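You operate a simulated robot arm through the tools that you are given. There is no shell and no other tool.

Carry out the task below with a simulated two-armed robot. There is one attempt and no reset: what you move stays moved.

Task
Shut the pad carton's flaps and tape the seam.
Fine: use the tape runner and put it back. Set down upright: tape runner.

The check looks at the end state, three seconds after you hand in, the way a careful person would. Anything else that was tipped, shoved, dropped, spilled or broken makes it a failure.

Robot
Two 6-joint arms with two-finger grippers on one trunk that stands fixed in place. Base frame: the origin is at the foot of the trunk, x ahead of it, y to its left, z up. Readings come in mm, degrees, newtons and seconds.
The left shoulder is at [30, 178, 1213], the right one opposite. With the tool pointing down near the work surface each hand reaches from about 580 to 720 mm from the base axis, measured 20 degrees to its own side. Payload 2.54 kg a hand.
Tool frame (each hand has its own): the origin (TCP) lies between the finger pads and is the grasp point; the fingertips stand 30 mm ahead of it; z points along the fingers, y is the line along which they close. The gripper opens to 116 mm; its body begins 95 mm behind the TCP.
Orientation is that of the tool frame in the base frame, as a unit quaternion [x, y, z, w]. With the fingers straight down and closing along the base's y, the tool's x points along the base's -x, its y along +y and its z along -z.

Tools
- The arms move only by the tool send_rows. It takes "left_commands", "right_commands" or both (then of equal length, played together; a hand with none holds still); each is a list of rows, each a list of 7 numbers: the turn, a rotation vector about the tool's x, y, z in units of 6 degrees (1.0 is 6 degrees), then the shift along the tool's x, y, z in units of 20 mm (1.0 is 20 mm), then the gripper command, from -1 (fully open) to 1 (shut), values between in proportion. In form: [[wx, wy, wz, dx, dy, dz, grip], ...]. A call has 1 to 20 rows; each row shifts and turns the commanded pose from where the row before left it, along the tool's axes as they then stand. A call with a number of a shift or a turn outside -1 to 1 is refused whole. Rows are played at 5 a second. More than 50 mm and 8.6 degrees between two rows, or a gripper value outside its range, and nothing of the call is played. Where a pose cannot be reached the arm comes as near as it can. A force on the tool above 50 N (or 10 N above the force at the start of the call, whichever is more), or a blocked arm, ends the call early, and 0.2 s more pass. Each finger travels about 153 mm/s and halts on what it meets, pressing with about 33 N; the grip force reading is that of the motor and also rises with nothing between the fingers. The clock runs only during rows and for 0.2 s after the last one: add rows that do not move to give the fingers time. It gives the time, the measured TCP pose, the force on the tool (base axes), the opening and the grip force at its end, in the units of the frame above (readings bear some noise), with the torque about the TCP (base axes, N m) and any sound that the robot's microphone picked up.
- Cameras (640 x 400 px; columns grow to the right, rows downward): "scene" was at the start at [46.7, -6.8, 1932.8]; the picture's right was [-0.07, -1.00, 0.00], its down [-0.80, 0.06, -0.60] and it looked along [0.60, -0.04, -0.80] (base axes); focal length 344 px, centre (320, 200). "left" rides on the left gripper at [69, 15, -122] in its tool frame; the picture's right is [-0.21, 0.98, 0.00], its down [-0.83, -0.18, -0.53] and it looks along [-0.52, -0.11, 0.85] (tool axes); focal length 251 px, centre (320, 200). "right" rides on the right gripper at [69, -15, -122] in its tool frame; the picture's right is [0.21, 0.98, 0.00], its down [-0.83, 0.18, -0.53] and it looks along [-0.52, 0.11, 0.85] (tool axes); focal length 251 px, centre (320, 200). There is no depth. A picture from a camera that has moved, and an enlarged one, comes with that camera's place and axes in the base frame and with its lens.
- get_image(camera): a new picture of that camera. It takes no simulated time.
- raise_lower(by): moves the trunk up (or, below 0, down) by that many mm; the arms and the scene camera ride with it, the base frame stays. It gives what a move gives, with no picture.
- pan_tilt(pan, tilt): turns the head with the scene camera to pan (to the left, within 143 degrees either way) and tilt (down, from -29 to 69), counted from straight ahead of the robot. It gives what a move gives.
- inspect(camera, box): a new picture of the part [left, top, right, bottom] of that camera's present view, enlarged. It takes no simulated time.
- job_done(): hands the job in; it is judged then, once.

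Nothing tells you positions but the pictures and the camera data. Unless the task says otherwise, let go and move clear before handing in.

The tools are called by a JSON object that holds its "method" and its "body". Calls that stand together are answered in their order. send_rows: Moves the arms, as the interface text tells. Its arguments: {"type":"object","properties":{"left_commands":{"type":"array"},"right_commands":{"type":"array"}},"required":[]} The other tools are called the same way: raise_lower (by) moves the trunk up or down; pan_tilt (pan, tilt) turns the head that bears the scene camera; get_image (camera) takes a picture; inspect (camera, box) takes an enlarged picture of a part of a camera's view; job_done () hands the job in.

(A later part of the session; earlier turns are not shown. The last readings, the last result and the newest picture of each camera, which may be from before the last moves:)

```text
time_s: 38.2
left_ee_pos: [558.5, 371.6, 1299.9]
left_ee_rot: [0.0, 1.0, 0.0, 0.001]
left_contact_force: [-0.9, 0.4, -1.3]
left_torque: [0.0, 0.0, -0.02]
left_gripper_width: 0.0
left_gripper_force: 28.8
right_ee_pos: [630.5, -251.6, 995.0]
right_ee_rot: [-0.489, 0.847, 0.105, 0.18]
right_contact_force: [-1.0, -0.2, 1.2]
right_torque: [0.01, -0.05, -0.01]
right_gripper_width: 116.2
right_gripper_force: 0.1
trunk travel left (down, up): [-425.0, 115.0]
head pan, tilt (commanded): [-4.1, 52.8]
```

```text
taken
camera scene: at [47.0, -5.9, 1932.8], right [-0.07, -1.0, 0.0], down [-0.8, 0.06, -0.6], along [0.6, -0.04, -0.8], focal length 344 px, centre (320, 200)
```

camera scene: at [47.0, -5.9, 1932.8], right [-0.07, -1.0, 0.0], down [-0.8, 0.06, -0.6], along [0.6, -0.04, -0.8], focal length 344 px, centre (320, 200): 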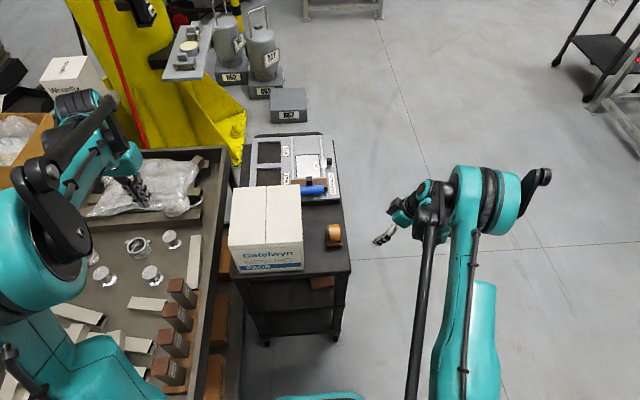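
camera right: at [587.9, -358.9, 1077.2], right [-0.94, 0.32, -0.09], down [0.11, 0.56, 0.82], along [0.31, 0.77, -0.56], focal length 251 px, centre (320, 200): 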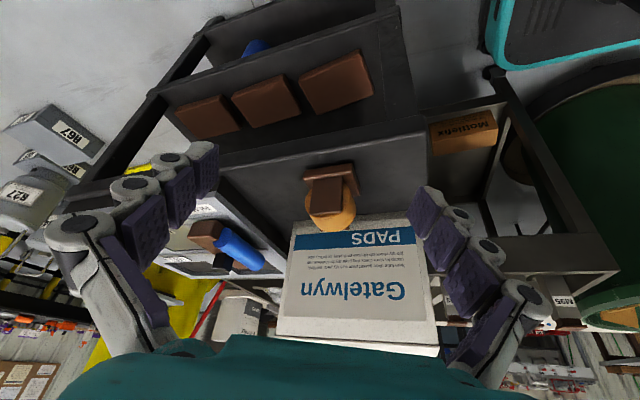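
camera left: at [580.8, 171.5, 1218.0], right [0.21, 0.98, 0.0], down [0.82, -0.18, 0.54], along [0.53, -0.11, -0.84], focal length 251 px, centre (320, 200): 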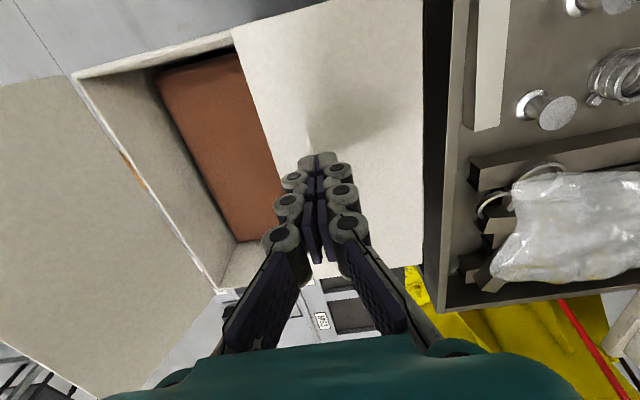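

I have a side view now (the picture is upside down: up in it is toward the floor). I'll zoom in on the runner from here.

{"method": "inspect", "body": {"camera": "right", "box": [280, 145, 380, 245]}}

{"method": "inspect", "body": {"camera": "right", "box": [150, 180, 290, 290]}}

```text
4.00 times, centred on (330, 195) of right
camera zoom: at [587.9, -358.9, 1077.2], right [-0.94, 0.32, -0.09], down [0.11, 0.56, 0.82], along [0.31, 0.77, -0.56], focal length 1006 px, centre (280, 220)
```

zoom: 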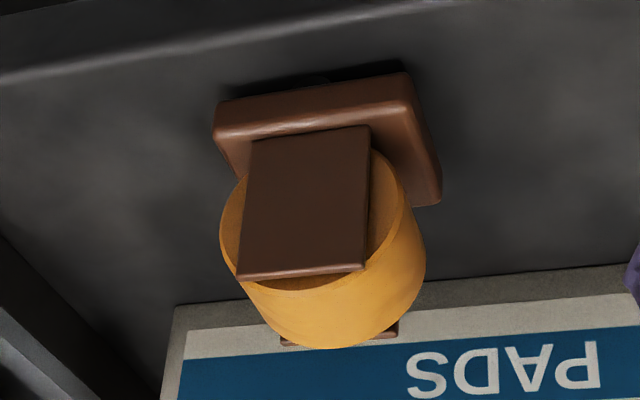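

```text
3.64 times, centred on (220, 235) of right
camera zoom: at [587.9, -358.9, 1077.2], right [-0.94, 0.32, -0.09], down [0.11, 0.56, 0.82], along [0.31, 0.77, -0.56], focal length 914 px, centre (684, 73)
```

zoom: 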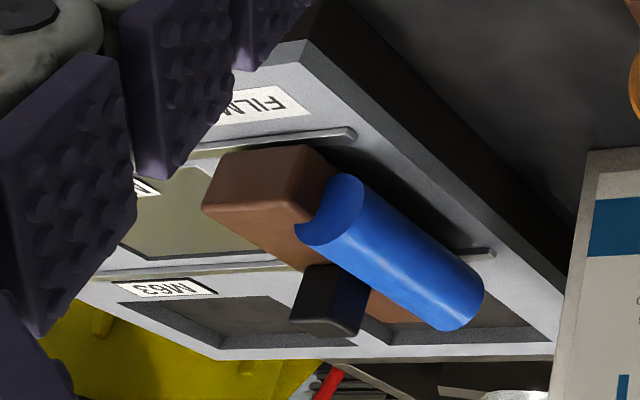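

Side view: the runner has a base plate (z≈855–872), two flat cheek plates (x≈656–696, up to z≈924) either side of the roll, centred near (677, -102). I'll grip the two cheeks across y with a 20° forward tilt; first I bring the hand back to that attitude and hover near the runner with fingers part open.

{"method": "send_rows", "body": {"right_commands": [[0, 1, 0, 0, 0, 0, -0.38], [0, 1, 0, 0, 0, 0, -0.38], [0, 1, 0, 0, 0, 0, -0.38], [0, 1, 0, 0, 0, 0, -0.38], [0, 0, 1, 0, 0, -0.35, -0.38], [0, 0, 1, 0, 0, -0.35, -0.38], [0, 0, 1, 0, 0, -0.35, -0.38], [0, 0, 1, 0, 0, -0.35, -0.38], [0, 0, 1, 0, 0, -0.35, -0.38], [0, 0, 1, 0, 0, -0.35, -0.38], [0, 0, 1, 0, 0, -0.35, -0.38], [0, 0, 1, 0, 0, -0.35, -0.38], [0, 0, 1, 0, 0, -0.35, -0.38], [0, 0, 1, 0, 0, -0.35, -0.38], [0, -0.8333, 0, 0, 0, 0, -0.38], [0, -0.8333, 0, 0, 0, 0, -0.38], [0, -0.8333, 0, 0, 0, 0, -0.38], [0, -0.8333, 0, 0, 0, 0, -0.38], [0, 0, 0, 0, 0, 0, -0.38]]}}

```text
time_s: 42.2
left_ee_pos: [560.2, 370.6, 1299.2]
left_ee_rot: [0.001, 1.0, 0.001, 0.001]
left_contact_force: [-0.1, -0.1, 0.5]
left_torque: [0.03, 0.01, 0.02]
left_gripper_width: 0.2
left_gripper_force: 28.6
right_ee_pos: [630.6, -252.1, 1063.9]
right_ee_rot: [0.0, 0.985, 0.0, 0.173]
right_contact_force: [-0.4, -0.8, -1.2]
right_torque: [-0.02, 0.03, 0.03]
right_gripper_width: 80.1
right_gripper_force: 0.0
trunk travel left (down, up): [-425.0, 115.0]
head pan, tilt (commanded): [-4.1, 52.8]
```

Attitude is right (20° tilt). I slide over to y≈-103 at a safe height and look at the runner from close above.

{"method": "send_rows", "body": {"right_commands": [[0, 0, 0, 0, 0.93, 0, -0.38], [0, 0, 0, 0, 0.93, 0, -0.38], [0, 0, 0, 0, 0.93, 0, -0.38], [0, 0, 0, 0, 0.93, 0, -0.38], [0, 0, 0, 0, 0.93, 0, -0.38], [0, 0, 0, 0, 0.93, 0, -0.38], [0, 0, 0, 0, 0.93, 0, -0.38], [0, 0, 0, 0, 0.93, 0, -0.38], [0, 0, 0, 0, 0, 0, -0.38]]}}

{"method": "get_image", "body": {"camera": "right"}}

{"method": "inspect", "body": {"camera": "right", "box": [260, 60, 380, 180]}}

```text
time_s: 44.2
left_ee_pos: [558.1, 369.8, 1299.9]
left_ee_rot: [0.0, 1.0, 0.0, 0.003]
left_contact_force: [0.3, -0.3, 0.1]
left_torque: [-0.01, 0.01, 0.0]
left_gripper_width: 0.0
left_gripper_force: 28.7
right_ee_pos: [629.7, -106.9, 1064.4]
right_ee_rot: [0.0, 0.985, 0.0, 0.173]
right_contact_force: [-0.1, -0.8, -0.6]
right_torque: [0.03, 0.01, 0.0]
right_gripper_width: 79.9
right_gripper_force: 0.2
trunk travel left (down, up): [-425.0, 115.0]
head pan, tilt (commanded): [-4.1, 52.8]
```

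```text
taken
camera right: at [524.8, -123.0, 1155.4], right [-0.2, 0.98, -0.07], down [0.6, 0.18, 0.78], along [0.78, 0.11, -0.62], focal length 251 px, centre (320, 200)
```

right: 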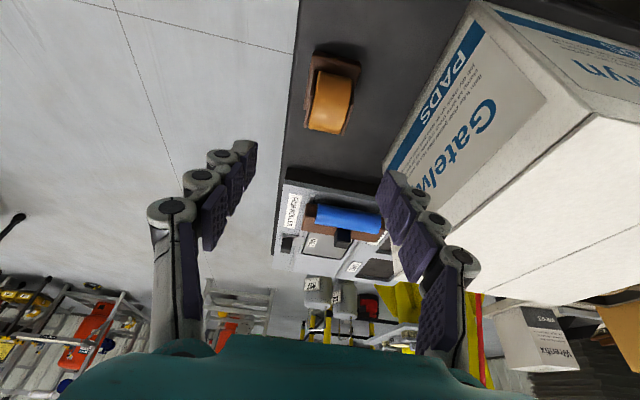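

```text
3.33 times, centred on (320, 120) of right
camera zoom: at [524.8, -123.0, 1155.4], right [-0.2, 0.98, -0.07], down [0.6, 0.18, 0.78], along [0.78, 0.11, -0.62], focal length 838 px, centre (320, 467)
```

zoom: 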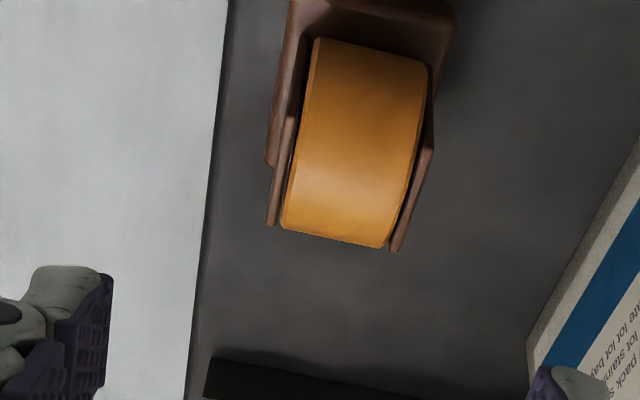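

The cheeks' outer faces are at y≈-123 and -79 (centre ≈ -101.5), so the fingers straddle them well. I move above the runner and descend part way.

{"method": "send_rows", "body": {"right_commands": [[0, 0, 0, -0.705, 0.09, 0.2565, -0.38], [0, 0, 0, -0.705, 0.09, 0.2565, -0.38], [0, 0, 0, -0.705, 0.07, 0.2565, -0.38], [0, 0, 0, 0.329, 0, 0.905, -0.38], [0, 0, 0, 0.329, 0, 0.905, -0.38], [0, 0, 0, 0.329, 0, 0.905, -0.38], [0, 0, 0, 0.329, 0, 0.905, -0.38], [0, 0, 0, 0.329, 0, 0.905, -0.38], [0, 0, 0, 0, 0, 0, -0.38]]}}

{"method": "get_image", "body": {"camera": "right"}}

{"method": "inspect", "body": {"camera": "scene", "box": [260, 160, 400, 280]}}

```text
time_s: 46.2
left_ee_pos: [559.5, 370.6, 1300.4]
left_ee_rot: [0.0, 1.0, 0.001, 0.003]
left_contact_force: [-0.7, 0.7, 0.9]
left_torque: [0.01, -0.05, -0.03]
left_gripper_width: 0.1
left_gripper_force: 28.4
right_ee_pos: [676.0, -95.2, 969.0]
right_ee_rot: [0.0, 0.985, 0.001, 0.173]
right_contact_force: [-0.3, 0.1, 0.3]
right_torque: [-0.02, 0.01, 0.03]
right_gripper_width: 80.0
right_gripper_force: 0.0
trunk travel left (down, up): [-425.0, 115.0]
head pan, tilt (commanded): [-4.1, 52.8]
```

```text
taken
camera right: at [569.4, -112.4, 1059.9], right [-0.2, 0.98, -0.07], down [0.59, 0.18, 0.78], along [0.78, 0.11, -0.62], focal length 251 px, centre (320, 200)
```

right: 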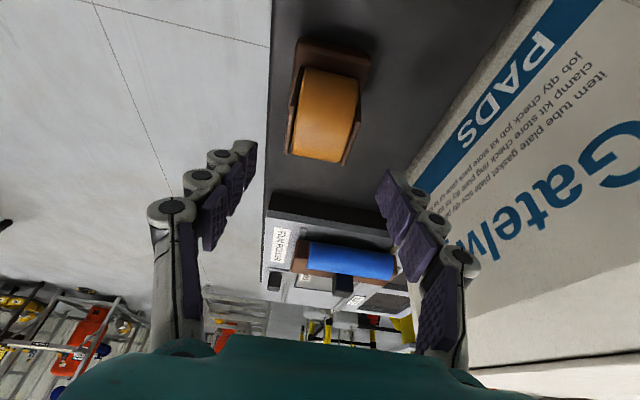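

```text
3.33 times, centred on (330, 220) of scene
camera zoom: at [46.4, -6.8, 1932.8], right [-0.07, -1.0, 0.0], down [-0.8, 0.06, -0.6], along [0.6, -0.04, -0.8], focal length 1148 px, centre (287, 133)
```

zoom: 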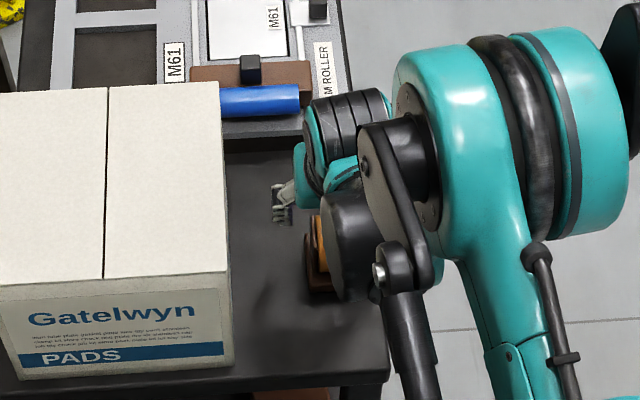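

The reading of y is a little scattered; I hold still a moment to get a settled pose.

{"method": "send_rows", "body": {"right_commands": [[0, 0, 0, 0, 0, 0, -0.38], [0, 0, 0, 0, 0, 0, -0.38]]}}

{"method": "inspect", "body": {"camera": "right", "box": [230, 20, 430, 220]}}

```text
time_s: 46.8
left_ee_pos: [558.5, 370.1, 1299.9]
left_ee_rot: [0.0, 1.0, 0.001, 0.003]
left_contact_force: [-0.7, -0.3, 0.5]
left_torque: [0.02, 0.01, -0.01]
left_gripper_width: 0.0
left_gripper_force: 28.6
right_ee_pos: [674.5, -97.8, 970.0]
right_ee_rot: [0.001, 0.985, -0.001, 0.172]
right_contact_force: [-0.4, -0.3, 0.2]
right_torque: [-0.01, 0.0, 0.02]
right_gripper_width: 80.0
right_gripper_force: 0.0
trunk travel left (down, up): [-425.0, 115.0]
head pan, tilt (commanded): [-4.1, 52.8]
```

```text
2.00 times, centred on (330, 120) of right
camera zoom: at [569.6, -112.5, 1060.1], right [-0.2, 0.98, -0.07], down [0.59, 0.18, 0.78], along [0.78, 0.11, -0.62], focal length 503 px, centre (300, 360)
```

zoom: 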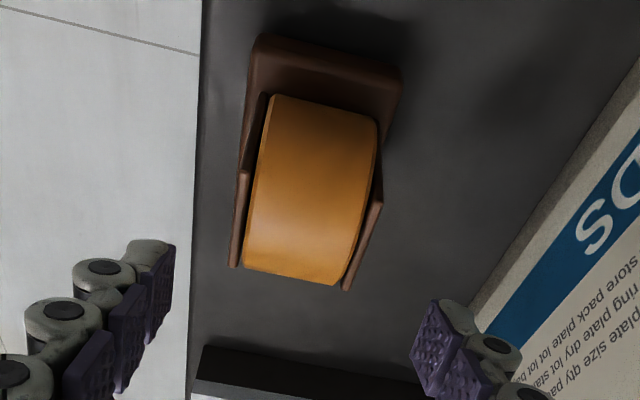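

Settled at (674.5, -97.8, 970); the runner's centre is y≈-101.5, so I shift 4 mm and descend to TCP z≈910, tips just above the base plate.

{"method": "send_rows", "body": {"right_commands": [[0, 0, 0, 0, -0.185, 0, -0.38], [0, 0, 0, 0.2565, 0, 0.705, -0.38], [0, 0, 0, 0.2565, 0, 0.705, -0.38], [0, 0, 0, 0.2565, 0, 0.705, -0.38], [0, 0, 0, 0.2565, 0, 0.705, -0.38], [0, 0, 0, 0, 0, 0, -0.38], [0, 0, 0, 0, 0, 0, -0.38]]}}

{"method": "get_image", "body": {"camera": "right"}}

{"method": "inspect", "body": {"camera": "scene", "box": [260, 160, 400, 280]}}

```text
time_s: 48.4
left_ee_pos: [558.0, 370.7, 1300.4]
left_ee_rot: [0.0, 1.0, 0.001, 0.002]
left_contact_force: [0.7, 0.5, 0.6]
left_torque: [0.01, 0.03, -0.03]
left_gripper_width: 0.3
left_gripper_force: 28.3
right_ee_pos: [676.4, -103.9, 907.5]
right_ee_rot: [0.0, 0.985, 0.0, 0.173]
right_contact_force: [-0.1, -0.1, 0.1]
right_torque: [-0.01, 0.02, 0.02]
right_gripper_width: 80.1
right_gripper_force: 0.0
trunk travel left (down, up): [-425.0, 115.0]
head pan, tilt (commanded): [-4.1, 52.8]
```

```text
taken
camera right: at [571.1, -119.3, 998.1], right [-0.2, 0.98, -0.07], down [0.6, 0.18, 0.78], along [0.78, 0.11, -0.62], focal length 251 px, centre (320, 200)
```

right: 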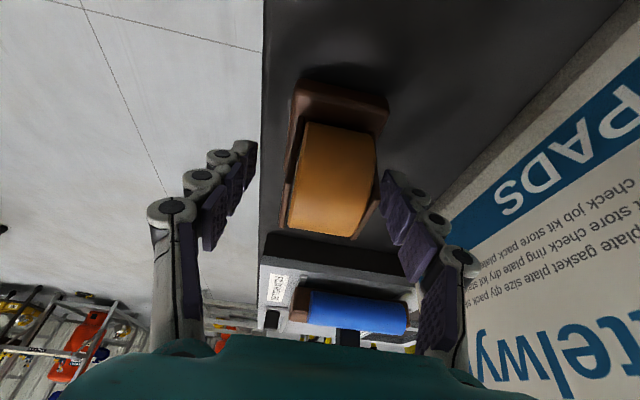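

```text
3.33 times, centred on (330, 220) of scene
camera zoom: at [47.1, -6.8, 1932.8], right [-0.07, -1.0, 0.0], down [-0.8, 0.06, -0.6], along [0.6, -0.04, -0.8], focal length 1148 px, centre (287, 133)
```

zoom: 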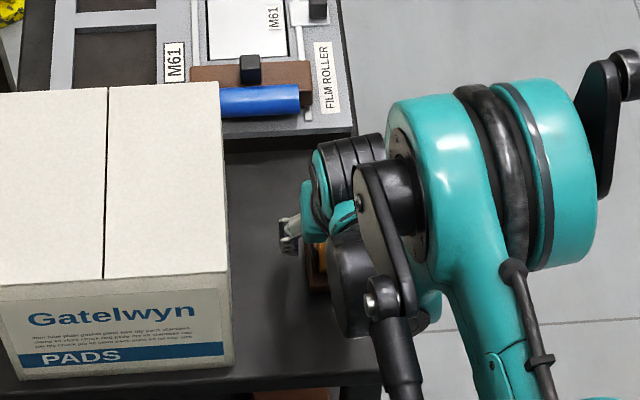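

The view shows the hand about 3 mm too far toward -y relative to the cheeks. I nudge it and let it settle before closing.

{"method": "send_rows", "body": {"right_commands": [[0, 0, 0, 0, 0.17, 0, -0.38], [0, 0, 0, 0, 0, 0, -0.38], [0, 0, 0, 0, 0, 0, -0.38]]}}

{"method": "inspect", "body": {"camera": "right", "box": [220, 60, 420, 260]}}

```text
time_s: 49.2
left_ee_pos: [558.7, 370.9, 1300.4]
left_ee_rot: [0.0, 1.0, 0.001, 0.002]
left_contact_force: [-0.4, -0.2, -0.6]
left_torque: [-0.01, 0.03, 0.03]
left_gripper_width: 0.4
left_gripper_force: 28.3
right_ee_pos: [675.9, -101.0, 907.7]
right_ee_rot: [0.0, 0.985, 0.0, 0.173]
right_contact_force: [1.2, -0.5, -0.1]
right_torque: [0.0, -0.01, -0.02]
right_gripper_width: 80.0
right_gripper_force: 0.1
trunk travel left (down, up): [-425.0, 115.0]
head pan, tilt (commanded): [-4.1, 52.8]
```

```text
2.00 times, centred on (320, 160) of right
camera zoom: at [570.5, -116.3, 999.0], right [-0.2, 0.98, -0.07], down [0.59, 0.18, 0.78], along [0.78, 0.11, -0.62], focal length 503 px, centre (320, 280)
```

zoom: 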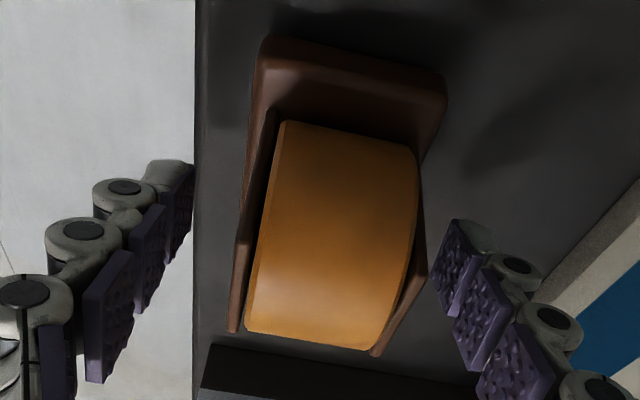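

The hand is now centred on the cheeks at (676, -101, 908). I close the fingers in steps.

{"method": "send_rows", "body": {"right_commands": [[0, 0, 0, 0, 0, 0, -0.1], [0, 0, 0, 0, 0, 0, 0.1], [0, 0, 0, 0, 0, 0, 0.25], [0, 0, 0, 0, 0, 0, 0.4], [0, 0, 0, 0, 0, 0, 1], [0, 0, 0, 0, 0, 0, 1], [0, 0, 0, 0, 0, 0, 1]]}}

{"method": "get_image", "body": {"camera": "right"}}

{"method": "inspect", "body": {"camera": "scene", "box": [260, 160, 400, 280]}}

```text
time_s: 50.8
left_ee_pos: [559.3, 369.4, 1300.3]
left_ee_rot: [0.0, 1.0, 0.001, 0.002]
left_contact_force: [0.7, -0.4, -0.4]
left_torque: [-0.02, 0.01, 0.02]
left_gripper_width: 0.0
left_gripper_force: 28.7
right_ee_pos: [675.7, -101.2, 908.4]
right_ee_rot: [0.001, 0.985, 0.0, 0.173]
right_contact_force: [0.5, 0.4, 2.4]
right_torque: [0.02, 0.01, -0.04]
right_gripper_width: 45.2
right_gripper_force: 32.7
trunk travel left (down, up): [-425.0, 115.0]
head pan, tilt (commanded): [-4.1, 52.8]
```

```text
taken
camera right: at [570.5, -116.3, 999.1], right [-0.2, 0.98, -0.07], down [0.59, 0.18, 0.78], along [0.78, 0.11, -0.62], focal length 251 px, centre (320, 200)
```

right: 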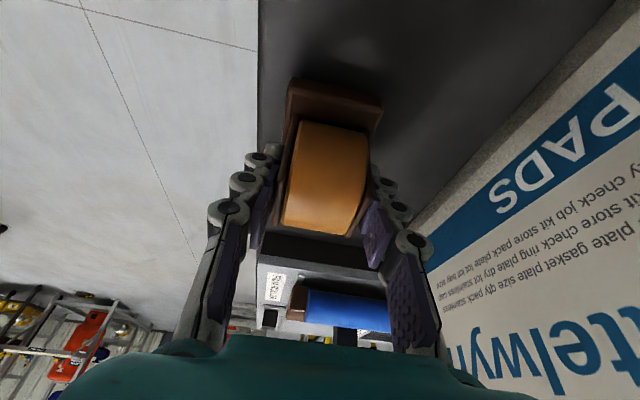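

```text
3.33 times, centred on (330, 220) of scene
camera zoom: at [46.6, -6.7, 1932.8], right [-0.07, -1.0, 0.0], down [-0.8, 0.06, -0.6], along [0.6, -0.04, -0.8], focal length 1148 px, centre (287, 133)
```

zoom: 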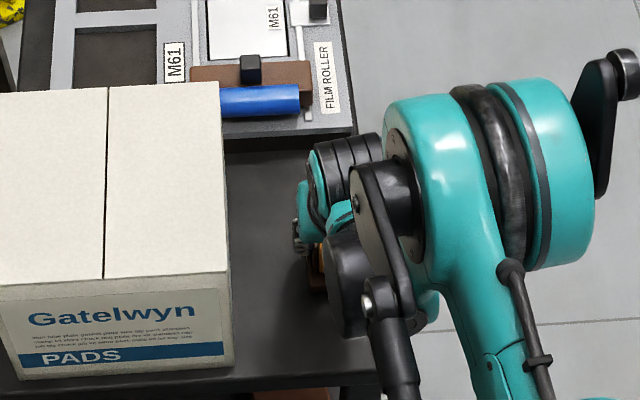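

The runner is held (45.2 mm wide, 33 N); its home pose is TCP (675.8, -101.1, 908.2). I lift it straight up, slowly at first.

{"method": "send_rows", "body": {"right_commands": [[0, 0, 0, -0.1026, 0, -0.282, 1], [0, 0, 0, -0.171, 0, -0.47, 1], [0, 0, 0, -0.342, 0, -0.94, 1], [0, 0, 0, -0.342, 0, -0.94, 1], [0, 0, 0, -0.342, 0, -0.94, 1], [0, 0, 0, -0.342, 0, -0.94, 1], [0, 0, 0, -0.342, 0, -0.94, 1], [0, 0, 0, -0.342, 0, -0.94, 1], [0, 0, 0, -0.342, 0, -0.94, 1], [0, 0, 0, -0.342, 0, -0.94, 1], [0, 0, 0, -0.342, 0, -0.94, 1], [0, 0, 0, -0.342, 0, -0.94, 1], [0, 0, 0, -0.342, 0, -0.94, 1], [0, 0, 0, -0.342, 0, -0.94, 1], [0, 0, 0, 0, 0, 0, 1], [0, 0, 0, 0, 0, 0, 1]]}}

{"method": "get_image", "body": {"camera": "right"}}

{"method": "inspect", "body": {"camera": "scene", "box": [220, 120, 420, 280]}}

```text
time_s: 54.2
left_ee_pos: [558.5, 370.7, 1300.3]
left_ee_rot: [-0.001, 1.0, 0.001, 0.002]
left_contact_force: [0.6, -0.2, -0.5]
left_torque: [0.04, -0.02, 0.0]
left_gripper_width: 0.0
left_gripper_force: 28.7
right_ee_pos: [672.3, -101.0, 1162.9]
right_ee_rot: [0.0, 0.985, 0.0, 0.174]
right_contact_force: [0.7, -0.3, -1.9]
right_torque: [0.02, 0.01, -0.02]
right_gripper_width: 45.3
right_gripper_force: 33.2
trunk travel left (down, up): [-425.0, 115.0]
head pan, tilt (commanded): [-4.1, 52.8]
```

```text
taken
camera right: at [567.8, -116.7, 1254.4], right [-0.2, 0.98, -0.07], down [0.59, 0.18, 0.78], along [0.78, 0.11, -0.62], focal length 251 px, centre (320, 200)
```

right: 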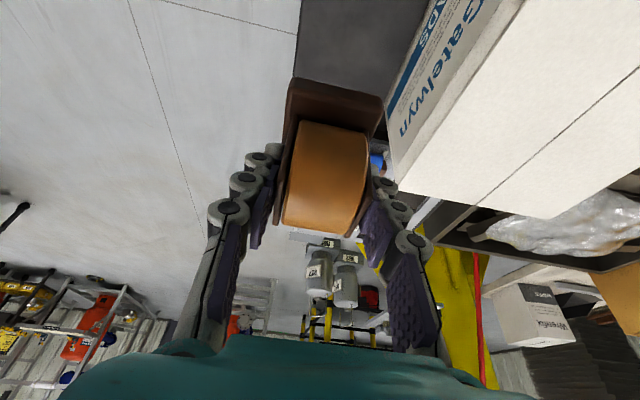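

```text
2.50 times, centred on (320, 200) of scene
camera zoom: at [46.9, -6.8, 1932.8], right [-0.07, -1.0, 0.0], down [-0.8, 0.06, -0.6], along [0.6, -0.04, -0.8], focal length 861 px, centre (320, 200)
```

zoom: 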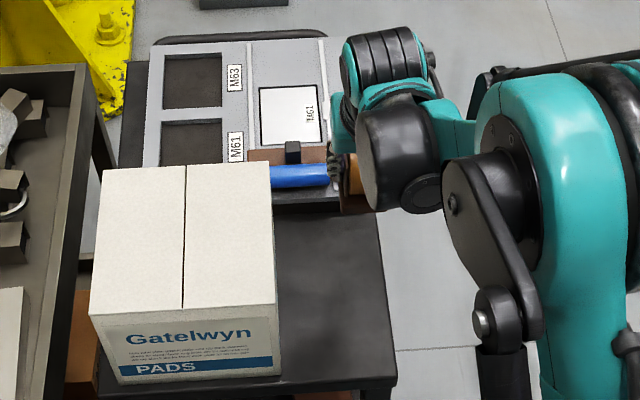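

The runner hangs upright and firm in the grip. I carry it over the seam (y≈118.5) well above the lid and first test the far end in the air.

{"method": "send_rows", "body": {"right_commands": [[0, 0, 0, 0, 1, 0, 1], [0, 0, 0, 0, 1, 0, 1], [0, 0, 0, 0, 1, 0, 1], [0, 0, 0, 0, 1, 0, 1], [0, 0, 0, 0, 1, 0, 1], [0, 0, 0, 0, 1, 0, 1], [0, 0, 0, 0, 1, 0, 1], [0, 0, 0, 0, 1, 0, 1], [0, 0, 0, 0, 1, 0, 1], [0, 0, 0, 0, 1, 0, 1], [0, 0, 0, 0, 0.97, 0, 1], [0, 0, 0, -0.91, 0, 0.3315, 1], [0, 0, 0, -0.91, 0, 0.3315, 1], [0, 0, 0, -0.91, 0, 0.3315, 1], [0, 0, 0, -0.91, 0, 0.3315, 1], [0, 0, 0, -0.91, 0, 0.3315, 1], [0, 0, 0, -0.91, 0, 0.3315, 1], [0, 0, 0, 0, 0, 0, 1], [0, 0, 0, 0, 0, 0, 1]]}}

{"method": "get_image", "body": {"camera": "right"}}

{"method": "get_image", "body": {"camera": "scene"}}

```text
time_s: 58.2
left_ee_pos: [559.7, 370.3, 1301.3]
left_ee_rot: [0.0, 1.0, 0.001, 0.002]
left_contact_force: [-0.3, 0.1, -0.3]
left_torque: [-0.02, -0.03, 0.02]
left_gripper_width: 0.1
left_gripper_force: 28.6
right_ee_pos: [790.6, 120.0, 1163.9]
right_ee_rot: [-0.001, 0.985, 0.0, 0.173]
right_contact_force: [-0.2, 0.5, -1.7]
right_torque: [0.0, -0.02, 0.0]
right_gripper_width: 45.3
right_gripper_force: 33.1
trunk travel left (down, up): [-425.0, 115.0]
head pan, tilt (commanded): [-4.1, 52.8]
```

```text
taken
camera right: at [686.0, 103.8, 1254.1], right [-0.2, 0.98, -0.07], down [0.6, 0.18, 0.78], along [0.78, 0.11, -0.62], focal length 251 px, centre (320, 200)
```

right: 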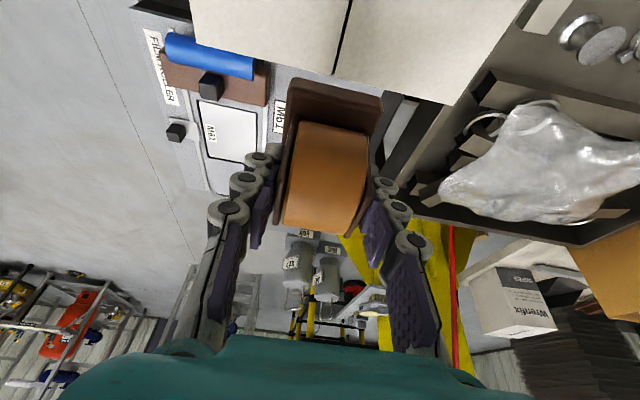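

```text
taken
camera scene: at [47.3, -6.5, 1932.8], right [-0.07, -1.0, 0.0], down [-0.8, 0.06, -0.6], along [0.6, -0.04, -0.8], focal length 344 px, centre (320, 200)
```

scene: 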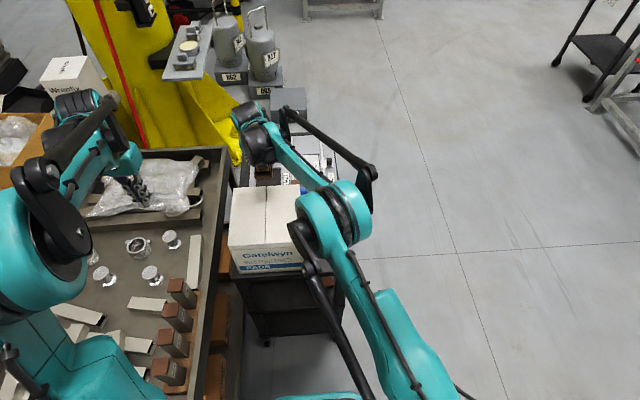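

The far end is within reach at (790.6, 120). Now back to the near end of the seam, still above the lid.

{"method": "send_rows", "body": {"right_commands": [[0, 0, 0, 0.94, -0.06, -0.342, 1], [0, 0, 0, 0.94, 0, -0.342, 1], [0, 0, 0, 0.94, 0, -0.342, 1], [0, 0, 0, 0.94, 0, -0.342, 1], [0, 0, 0, 0.94, 0, -0.342, 1], [0, 0, 0, 0.94, 0, -0.342, 1], [0, 0, 0, 0.94, 0, -0.342, 1], [0, 0, 0, 0.94, 0, -0.342, 1], [0, 0, 0, 0.94, 0, -0.342, 1], [0, 0, 0, 0.94, 0, -0.342, 1], [0, 0, 0, 0.94, 0, -0.342, 1], [0, 0, 0, 0, 0, 0, 1], [0, 0, 0, 0, 0, 0, 1]]}}

{"method": "get_image", "body": {"camera": "right"}}

{"method": "get_image", "body": {"camera": "scene"}}

```text
time_s: 61.0
left_ee_pos: [558.5, 370.3, 1300.2]
left_ee_rot: [0.0, 1.0, 0.001, 0.003]
left_contact_force: [0.3, -0.3, -0.4]
left_torque: [0.04, -0.01, 0.03]
left_gripper_width: 0.2
left_gripper_force: 29.0
right_ee_pos: [572.4, 117.1, 1164.1]
right_ee_rot: [0.001, 0.985, 0.0, 0.173]
right_contact_force: [0.0, 0.0, -1.9]
right_torque: [0.01, -0.01, 0.01]
right_gripper_width: 45.2
right_gripper_force: 33.4
trunk travel left (down, up): [-425.0, 115.0]
head pan, tilt (commanded): [-4.1, 52.8]
```

```text
taken
camera right: at [467.0, 101.4, 1255.2], right [-0.2, 0.98, -0.07], down [0.59, 0.18, 0.78], along [0.78, 0.11, -0.62], focal length 251 px, centre (320, 200)
```

right: 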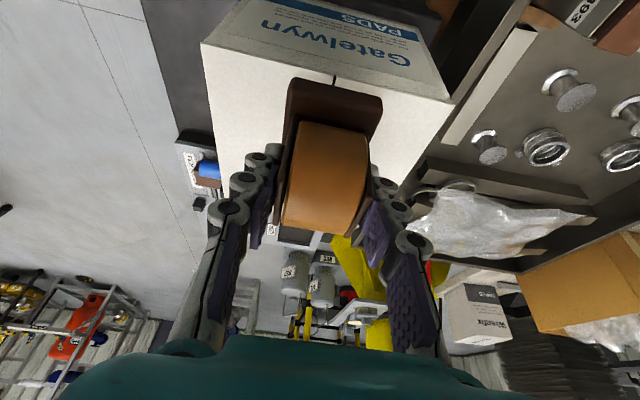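

```text
taken
camera scene: at [46.8, -6.6, 1932.8], right [-0.07, -1.0, 0.0], down [-0.8, 0.06, -0.6], along [0.6, -0.04, -0.8], focal length 344 px, centre (320, 200)
```

scene: 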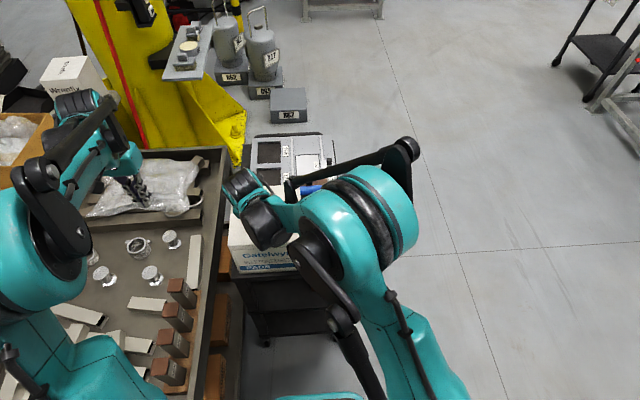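

The near end is reached too, and the runner stands over the seam's front end. I lower it, quickly at first, to just above the lid.

{"method": "send_rows", "body": {"right_commands": [[0, 0, 0, 0.342, 0.03, 0.94, 1], [0, 0, 0, 0.342, 0, 0.94, 1], [0, 0, 0, 0.2565, 0, 0.705, 1], [0, 0, 0, 0.0855, 0, 0.235, 1], [0, 0, 0, 0, 0, 0, 1], [0, 0, 0, 0, 0, 0, 1]]}}

{"method": "get_image", "body": {"camera": "right"}}

{"method": "get_image", "body": {"camera": "left"}}

```text
time_s: 62.4
left_ee_pos: [559.1, 371.7, 1300.2]
left_ee_rot: [0.0, 1.0, 0.001, 0.002]
left_contact_force: [0.1, -0.5, -0.1]
left_torque: [0.0, -0.01, 0.02]
left_gripper_width: 0.1
left_gripper_force: 28.4
right_ee_pos: [569.2, 118.7, 1103.2]
right_ee_rot: [0.0, 0.985, -0.001, 0.172]
right_contact_force: [-0.4, -0.9, -2.1]
right_torque: [-0.02, -0.05, -0.03]
right_gripper_width: 44.9
right_gripper_force: 33.4
trunk travel left (down, up): [-425.0, 115.0]
head pan, tilt (commanded): [-4.1, 52.8]
```

```text
taken
camera right: at [464.9, 103.2, 1194.3], right [-0.2, 0.98, -0.07], down [0.6, 0.18, 0.78], along [0.78, 0.11, -0.62], focal length 251 px, centre (320, 200)
```

right: 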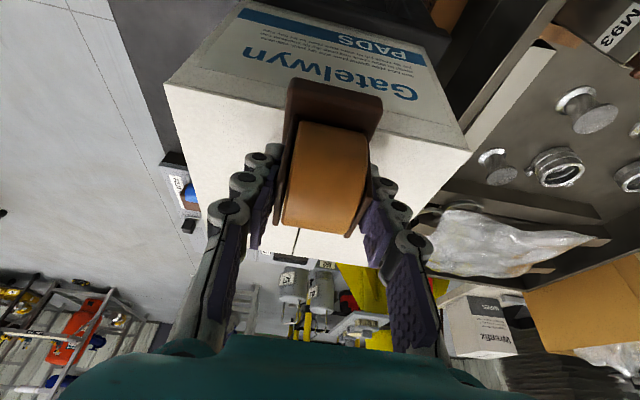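

```text
taken
camera left: at [488.8, 386.4, 1421.5], right [0.21, 0.98, 0.0], down [0.82, -0.18, 0.54], along [0.53, -0.11, -0.84], focal length 251 px, centre (320, 200)
```

left: 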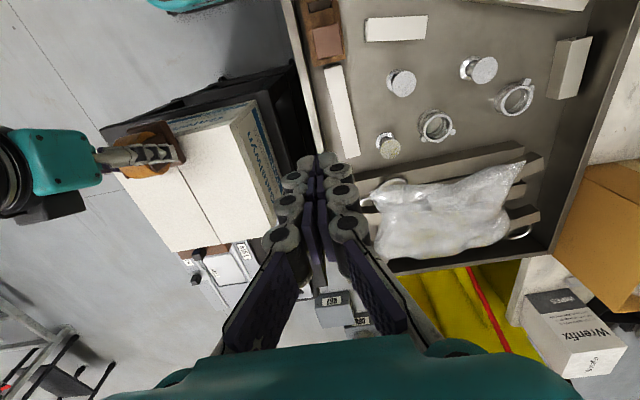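

The left camera can see the runner at the seam. I zoom in to check the gap and alignment.

{"method": "inspect", "body": {"camera": "left", "box": [80, 90, 260, 260]}}

{"method": "inspect", "body": {"camera": "scene", "box": [200, 150, 340, 280]}}

```text
2.35 times, centred on (170, 175) of left
camera zoom: at [488.8, 386.4, 1421.5], right [0.21, 0.98, 0.0], down [0.82, -0.18, 0.54], along [0.53, -0.11, -0.84], focal length 592 px, centre (673, 259)
```

zoom: 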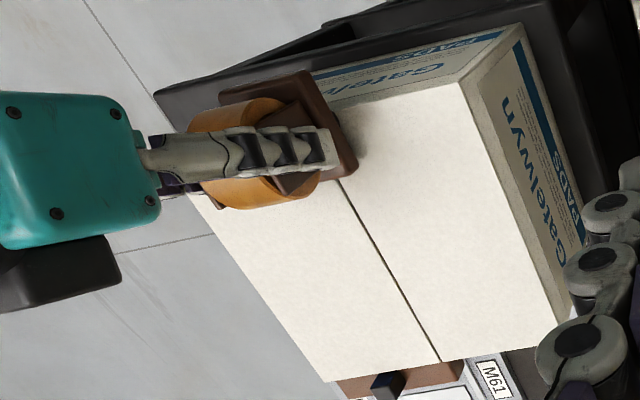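

```text
3.08 times, centred on (270, 215) of scene
camera zoom: at [47.2, -6.6, 1932.8], right [-0.07, -1.0, 0.0], down [-0.8, 0.06, -0.6], along [0.6, -0.04, -0.8], focal length 1059 px, centre (474, 154)
```

zoom: 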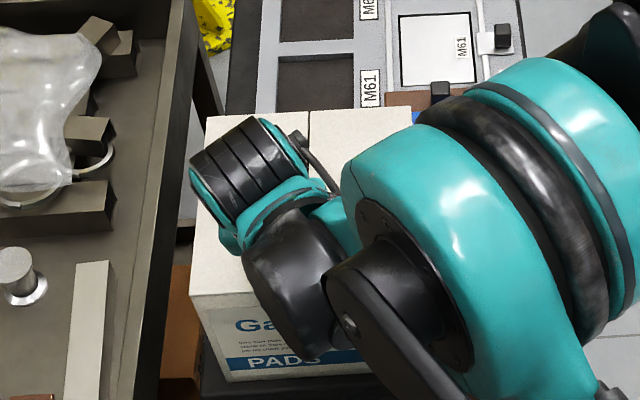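

The runner straddles the seam near its front end, a few mm up. I lower in small steps until it touches.

{"method": "send_rows", "body": {"right_commands": [[0, 0, 0, 0.0428, 0, 0.1175, 1], [0, 0, 0, 0.0428, 0, 0.1175, 1], [0, 0, 0, 0, 0, 0, 1]]}}

{"method": "send_rows", "body": {"right_commands": [[0, 0, 0, 0.0342, 0, 0.094, 1], [0, 0, 0, 0, 0, 0, 1]]}}

```text
time_s: 63.2
left_ee_pos: [556.5, 370.8, 1301.0]
left_ee_rot: [0.0, 1.0, 0.001, 0.002]
left_contact_force: [-0.2, 0.2, 0.4]
left_torque: [0.02, 0.0, 0.01]
left_gripper_width: 0.1
left_gripper_force: 28.5
right_ee_pos: [570.6, 118.9, 1100.8]
right_ee_rot: [0.0, 0.985, 0.0, 0.174]
right_contact_force: [4.4, 0.1, 23.8]
right_torque: [-0.02, -0.37, 0.03]
right_gripper_width: 45.4
right_gripper_force: 32.5
trunk travel left (down, up): [-425.0, 115.0]
head pan, tilt (commanded): [-4.1, 52.8]
```

```text
time_s: 63.8
left_ee_pos: [556.1, 370.4, 1300.4]
left_ee_rot: [0.0, 1.0, 0.001, 0.003]
left_contact_force: [-0.2, -0.9, -0.1]
left_torque: [-0.01, -0.02, -0.04]
left_gripper_width: 0.0
left_gripper_force: 28.4
right_ee_pos: [569.7, 118.4, 1098.0]
right_ee_rot: [0.0, 0.985, 0.001, 0.174]
right_contact_force: [3.2, 1.0, 24.5]
right_torque: [0.0, -0.31, 0.0]
right_gripper_width: 45.4
right_gripper_force: 32.7
trunk travel left (down, up): [-425.0, 115.0]
head pan, tilt (commanded): [-4.1, 52.8]
```

It touches at about TCP z 1100 with 24 N. I ease off about 1.5 mm and start drawing the runner along the seam slowly, looking for the tape.

{"method": "send_rows", "body": {"right_commands": [[0, 0, 0, -0.0257, 0, -0.0705, 1], [0, 0, 0, 0, 0, 0, 1]]}}

{"method": "send_rows", "body": {"right_commands": [[0, 0, 0, -0.235, 0, 0.0855, 1], [0, 0, 0, -0.235, 0, 0.0855, 1], [0, 0, 0, -0.235, 0, 0.0855, 1], [0, 0, 0, -0.235, 0, 0.0855, 1], [0, 0, 0, -0.235, 0, 0.0855, 1], [0, 0, 0, -0.235, 0, 0.0855, 1], [0, 0, 0, 0, 0, 0, 1]]}}

{"method": "inspect", "body": {"camera": "left", "box": [80, 90, 260, 260]}}

{"method": "get_image", "body": {"camera": "right"}}

```text
time_s: 64.4
left_ee_pos: [557.0, 371.6, 1300.5]
left_ee_rot: [0.001, 1.0, 0.001, 0.003]
left_contact_force: [0.5, 0.1, 0.0]
left_torque: [0.0, 0.01, 0.0]
left_gripper_width: 0.0
left_gripper_force: 28.6
right_ee_pos: [569.3, 119.0, 1098.3]
right_ee_rot: [0.0, 0.985, -0.001, 0.172]
right_contact_force: [-1.3, -0.9, -1.4]
right_torque: [0.02, 0.02, -0.01]
right_gripper_width: 45.3
right_gripper_force: 33.1
trunk travel left (down, up): [-425.0, 115.0]
head pan, tilt (commanded): [-4.1, 52.8]
```

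```text
time_s: 66.0
left_ee_pos: [557.8, 370.0, 1301.0]
left_ee_rot: [0.001, 1.0, 0.001, 0.003]
left_contact_force: [0.2, -0.4, 0.0]
left_torque: [-0.01, 0.01, -0.01]
left_gripper_width: 0.0
left_gripper_force: 27.7
right_ee_pos: [600.5, 118.4, 1099.5]
right_ee_rot: [0.0, 0.985, 0.001, 0.173]
right_contact_force: [-0.4, 0.0, -2.1]
right_torque: [0.04, 0.01, 0.02]
right_gripper_width: 45.1
right_gripper_force: 33.3
trunk travel left (down, up): [-425.0, 115.0]
head pan, tilt (commanded): [-4.1, 52.8]
```

```text
2.35 times, centred on (170, 175) of left
camera zoom: at [488.6, 386.4, 1421.6], right [0.21, 0.98, 0.0], down [0.82, -0.18, 0.54], along [0.53, -0.11, -0.84], focal length 592 px, centre (673, 259)
```

zoom: 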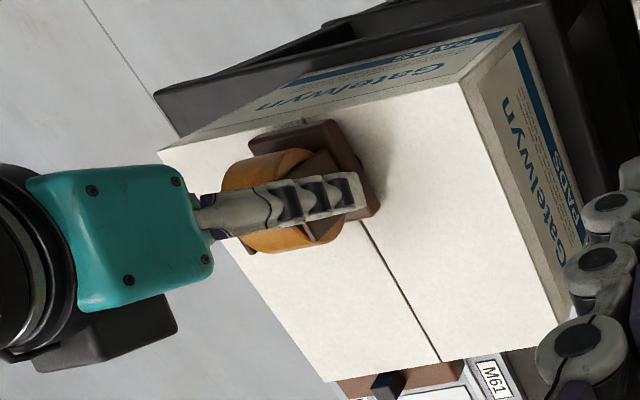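

```text
taken
camera right: at [495.7, 102.8, 1190.1], right [-0.2, 0.98, -0.07], down [0.6, 0.18, 0.78], along [0.78, 0.11, -0.62], focal length 251 px, centre (320, 200)
```

right: 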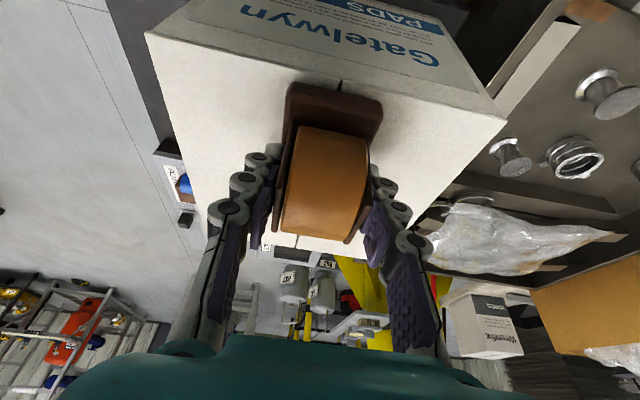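

The ease-off took it clear of the lid (only its 2 N weight reads), so nothing was laid; it also seems to have slid up about 3 mm in the grip. I go back to the front end and make a lighter contact in finer steps.

{"method": "send_rows", "body": {"right_commands": [[0, 0, 0, -0.0855, 0, -0.235, 1], [0, 0, 0, 0.7285, 0, -0.265, 1], [0, 0, 0, 0.7285, 0, -0.265, 1], [0, 0, 0, 0.0855, 0, 0.235, 1], [0, 0, 0, 0, 0, 0, 1], [0, 0, 0, 0, 0, 0, 1]]}}

{"method": "send_rows", "body": {"right_commands": [[0, 0, 0, 0.0171, 0, 0.047, 1], [0, 0, 0, 0, 0, 0, 1]]}}

```text
time_s: 67.4
left_ee_pos: [559.4, 369.7, 1300.0]
left_ee_rot: [0.0, 1.0, 0.001, 0.003]
left_contact_force: [0.0, 0.6, 0.4]
left_torque: [-0.03, -0.03, 0.01]
left_gripper_width: 0.0
left_gripper_force: 29.0
right_ee_pos: [570.4, 121.2, 1098.8]
right_ee_rot: [0.0, 0.985, 0.0, 0.173]
right_contact_force: [0.9, -0.1, 5.6]
right_torque: [-0.01, -0.08, -0.01]
right_gripper_width: 44.9
right_gripper_force: 33.0
trunk travel left (down, up): [-425.0, 115.0]
head pan, tilt (commanded): [-4.1, 52.8]
```

```text
time_s: 68.0
left_ee_pos: [557.6, 370.4, 1301.6]
left_ee_rot: [0.0, 1.0, 0.001, 0.002]
left_contact_force: [0.4, 0.7, 0.7]
left_torque: [0.01, 0.02, 0.02]
left_gripper_width: 0.0
left_gripper_force: 28.5
right_ee_pos: [571.7, 120.0, 1097.8]
right_ee_rot: [0.0, 0.985, -0.001, 0.174]
right_contact_force: [2.4, 2.8, 20.9]
right_torque: [0.14, -0.25, 0.02]
right_gripper_width: 45.3
right_gripper_force: 32.9
trunk travel left (down, up): [-425.0, 115.0]
head pan, tilt (commanded): [-4.1, 52.8]
```

Contact is stiff (about 15 N per mm). I back off half a millimetre and draw a short stretch along the seam, checking force and tape.

{"method": "send_rows", "body": {"right_commands": [[0, 0, 0, -0.0086, -0.03, -0.0235, 1], [0, 0, 0, -0.235, 0, 0.0855, 1], [0, 0, 0, -0.235, 0, 0.0855, 1], [0, 0, 0, -0.235, 0, 0.0855, 1], [0, 0, 0, -0.235, 0, 0.0855, 1]]}}

{"method": "inspect", "body": {"camera": "left", "box": [80, 90, 260, 260]}}

{"method": "inspect", "body": {"camera": "right", "box": [240, 40, 440, 260]}}

```text
time_s: 69.2
left_ee_pos: [557.9, 369.2, 1301.5]
left_ee_rot: [0.0, 1.0, 0.001, 0.003]
left_contact_force: [-0.2, 0.2, 0.7]
left_torque: [-0.03, -0.04, 0.02]
left_gripper_width: 0.0
left_gripper_force: 28.7
right_ee_pos: [589.8, 118.0, 1098.5]
right_ee_rot: [0.0, 0.985, 0.0, 0.172]
right_contact_force: [-3.4, -1.1, 5.7]
right_torque: [-0.04, 0.13, 0.0]
right_gripper_width: 45.1
right_gripper_force: 33.2
trunk travel left (down, up): [-425.0, 115.0]
head pan, tilt (commanded): [-4.1, 52.8]
```

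```text
2.35 times, centred on (170, 175) of left
camera zoom: at [487.3, 386.1, 1422.2], right [0.21, 0.98, 0.0], down [0.82, -0.18, 0.54], along [0.53, -0.11, -0.84], focal length 592 px, centre (673, 259)
```

zoom: 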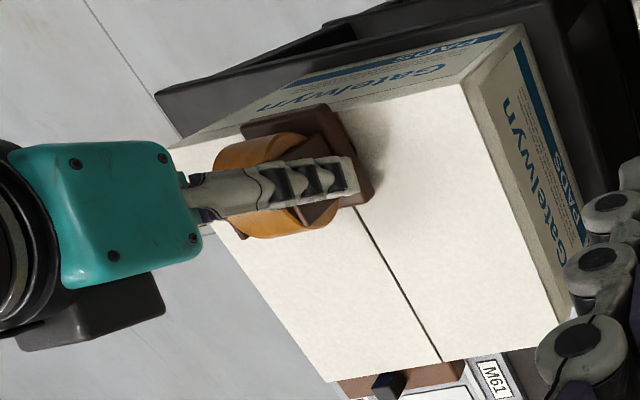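

```text
1.82 times, centred on (340, 150) of right
camera zoom: at [484.8, 102.5, 1189.0], right [-0.2, 0.98, -0.07], down [0.59, 0.18, 0.78], along [0.78, 0.11, -0.62], focal length 457 px, centre (284, 291)
```

zoom: 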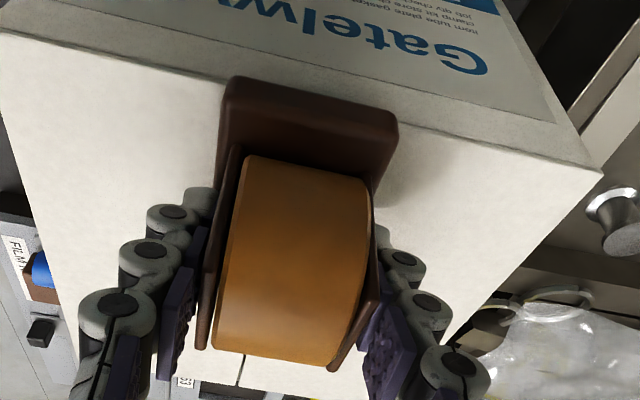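

Contact is light (about 6–8 N) and the runner is sliding. I continue another 60 mm and look at the stretch behind it.

{"method": "send_rows", "body": {"right_commands": [[0, 0, 0, -0.235, 0, 0.0855, 1], [0, 0, 0, -0.235, 0, 0.0855, 1], [0, 0, 0, -0.235, 0, 0.0855, 1], [0, 0, 0, -0.235, 0, 0.0855, 1], [0, 0, 0, -0.235, 0, 0.0855, 1], [0, 0, 0, 0, 0, 0, 1]]}}

{"method": "inspect", "body": {"camera": "left", "box": [80, 90, 260, 260]}}

{"method": "inspect", "body": {"camera": "right", "box": [240, 40, 440, 260]}}

```text
time_s: 70.6
left_ee_pos: [557.9, 370.5, 1300.5]
left_ee_rot: [0.0, 1.0, 0.001, 0.003]
left_contact_force: [-1.0, -1.0, -0.1]
left_torque: [0.02, -0.02, 0.03]
left_gripper_width: 0.0
left_gripper_force: 29.1
right_ee_pos: [616.2, 118.2, 1099.1]
right_ee_rot: [0.001, 0.985, -0.001, 0.172]
right_contact_force: [-0.9, -0.3, 1.9]
right_torque: [-0.03, -0.03, 0.03]
right_gripper_width: 44.9
right_gripper_force: 33.2
trunk travel left (down, up): [-425.0, 115.0]
head pan, tilt (commanded): [-4.1, 52.8]
```

```text
2.35 times, centred on (170, 175) of left
camera zoom: at [488.2, 386.3, 1421.8], right [0.21, 0.98, 0.0], down [0.82, -0.18, 0.54], along [0.53, -0.11, -0.84], focal length 592 px, centre (673, 259)
```

zoom: 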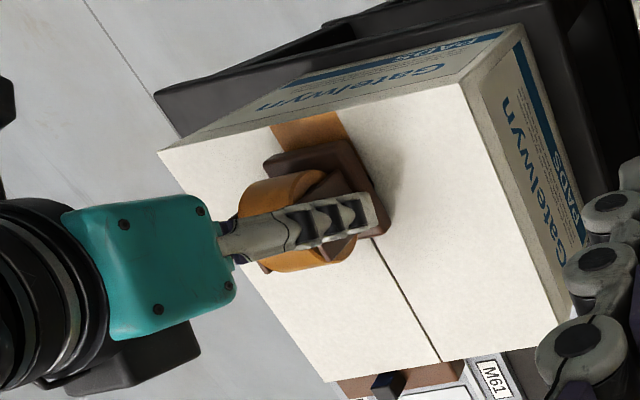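

```text
1.82 times, centred on (340, 150) of right
camera zoom: at [510.4, 102.8, 1189.1], right [-0.2, 0.98, -0.07], down [0.59, 0.18, 0.78], along [0.78, 0.11, -0.62], focal length 457 px, centre (284, 291)
```

zoom: 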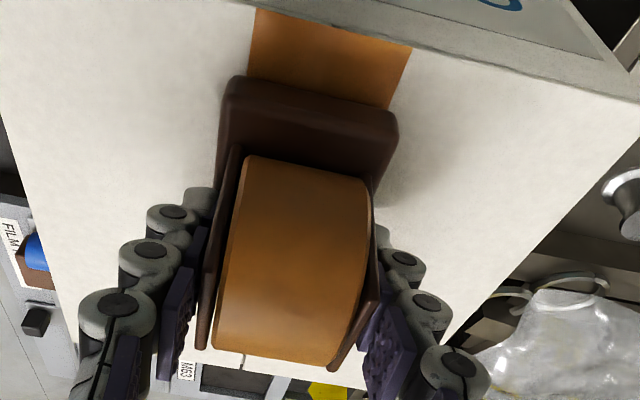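

Tape is being laid, starting right at the carton's front edge and centred on the seam. Contact has lightened to about 4 N, so I add a slight downward bias and keep going at the same pace.

{"method": "send_rows", "body": {"right_commands": [[0, 0, 0, -0.2314, 0, 0.0953, 1], [0, 0, 0, -0.2314, 0, 0.0953, 1], [0, 0, 0, -0.234, 0, 0.0883, 1], [0, 0, 0, -0.234, 0, 0.0883, 1], [0, 0, 0, -0.234, 0, 0.0883, 1], [0, 0, 0, -0.234, 0, 0.0883, 1], [0, 0, 0, -0.234, 0, 0.0883, 1], [0, 0, 0, -0.234, 0, 0.0883, 1]]}}

```text
time_s: 72.4
left_ee_pos: [558.2, 370.3, 1301.2]
left_ee_rot: [0.0, 1.0, 0.001, 0.003]
left_contact_force: [0.4, 0.4, 0.9]
left_torque: [0.0, -0.01, 0.0]
left_gripper_width: 0.0
left_gripper_force: 28.2
right_ee_pos: [656.2, 118.6, 1099.3]
right_ee_rot: [0.0, 0.985, 0.0, 0.173]
right_contact_force: [0.3, -0.1, -2.7]
right_torque: [-0.01, 0.0, -0.02]
right_gripper_width: 45.2
right_gripper_force: 32.7
trunk travel left (down, up): [-425.0, 115.0]
head pan, tilt (commanded): [-4.1, 52.8]
```

The force reads like free air now, so contact may have been lost. I look at where the tape ends.

{"method": "inspect", "body": {"camera": "left", "box": [80, 90, 260, 260]}}

{"method": "inspect", "body": {"camera": "right", "box": [240, 0, 440, 220]}}

```text
2.35 times, centred on (170, 175) of left
camera zoom: at [488.8, 386.3, 1421.5], right [0.21, 0.98, 0.0], down [0.82, -0.18, 0.54], along [0.53, -0.11, -0.84], focal length 592 px, centre (673, 259)
```

zoom: 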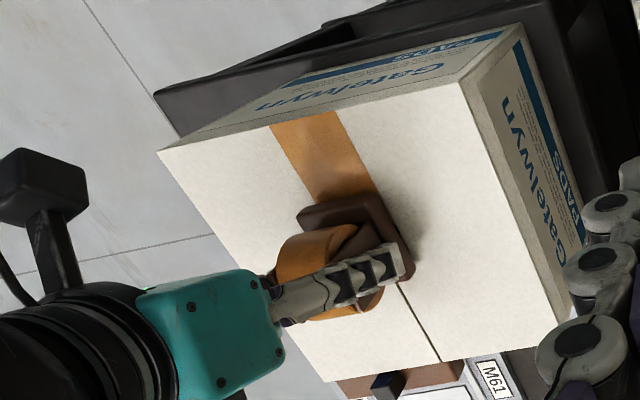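

```text
1.82 times, centred on (340, 110) of right
camera zoom: at [550.5, 103.1, 1189.1], right [-0.2, 0.98, -0.07], down [0.6, 0.18, 0.78], along [0.78, 0.11, -0.62], focal length 457 px, centre (284, 364)
```

zoom: 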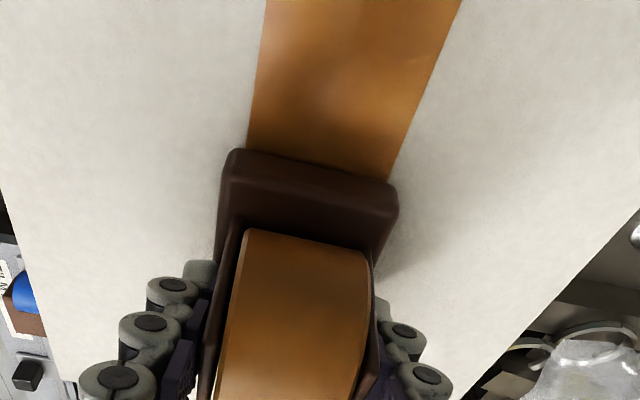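

The tape runs unbroken up to the runner. I press back into light contact before going on.

{"method": "send_rows", "body": {"right_commands": [[0, 0, 0, 0.47, 0, -0.171, 1], [0, 0, 0, 0.0137, 0, 0.0376, 1], [0, 0, 0, 0, 0, 0, 1]]}}

```text
time_s: 73.2
left_ee_pos: [557.9, 369.5, 1300.3]
left_ee_rot: [0.0, 1.0, 0.001, 0.002]
left_contact_force: [0.3, 0.6, -0.4]
left_torque: [0.0, 0.0, 0.01]
left_gripper_width: 0.0
left_gripper_force: 28.2
right_ee_pos: [645.4, 118.3, 1097.8]
right_ee_rot: [-0.001, 0.985, 0.0, 0.174]
right_contact_force: [5.9, -0.1, 16.1]
right_torque: [-0.01, -0.22, -0.05]
right_gripper_width: 45.2
right_gripper_force: 32.5
trunk travel left (down, up): [-425.0, 115.0]
head pan, tilt (commanded): [-4.1, 52.8]
```

Good contact, 16–18 N. I continue forward with a stronger downward bias to hold that contact.

{"method": "send_rows", "body": {"right_commands": [[0, 0, 0, -0.2329, 0, 0.0914, 1], [0, 0, 0, -0.2329, 0, 0.0914, 1], [0, 0, 0, -0.2329, 0, 0.0914, 1], [0, 0, 0, -0.2329, 0, 0.0914, 1], [0, 0, 0, -0.2329, 0, 0.0914, 1], [0, 0, 0, -0.2329, 0, 0.0914, 1], [0, 0, 0, -0.2329, 0, 0.0914, 1], [0, 0, 0, -0.2329, 0, 0.0914, 1]]}}

```text
time_s: 75.0
left_ee_pos: [555.1, 370.1, 1302.6]
left_ee_rot: [0.0, 1.0, 0.001, 0.002]
left_contact_force: [-0.6, -0.1, 0.0]
left_torque: [-0.03, 0.02, 0.01]
left_gripper_width: 0.0
left_gripper_force: 28.7
right_ee_pos: [682.7, 118.1, 1097.8]
right_ee_rot: [-0.001, 0.985, 0.0, 0.174]
right_contact_force: [-9.0, 1.1, 21.6]
right_torque: [0.0, 0.14, -0.02]
right_gripper_width: 44.9
right_gripper_force: 32.9
trunk travel left (down, up): [-425.0, 115.0]
head pan, tilt (commanded): [-4.1, 52.8]
```

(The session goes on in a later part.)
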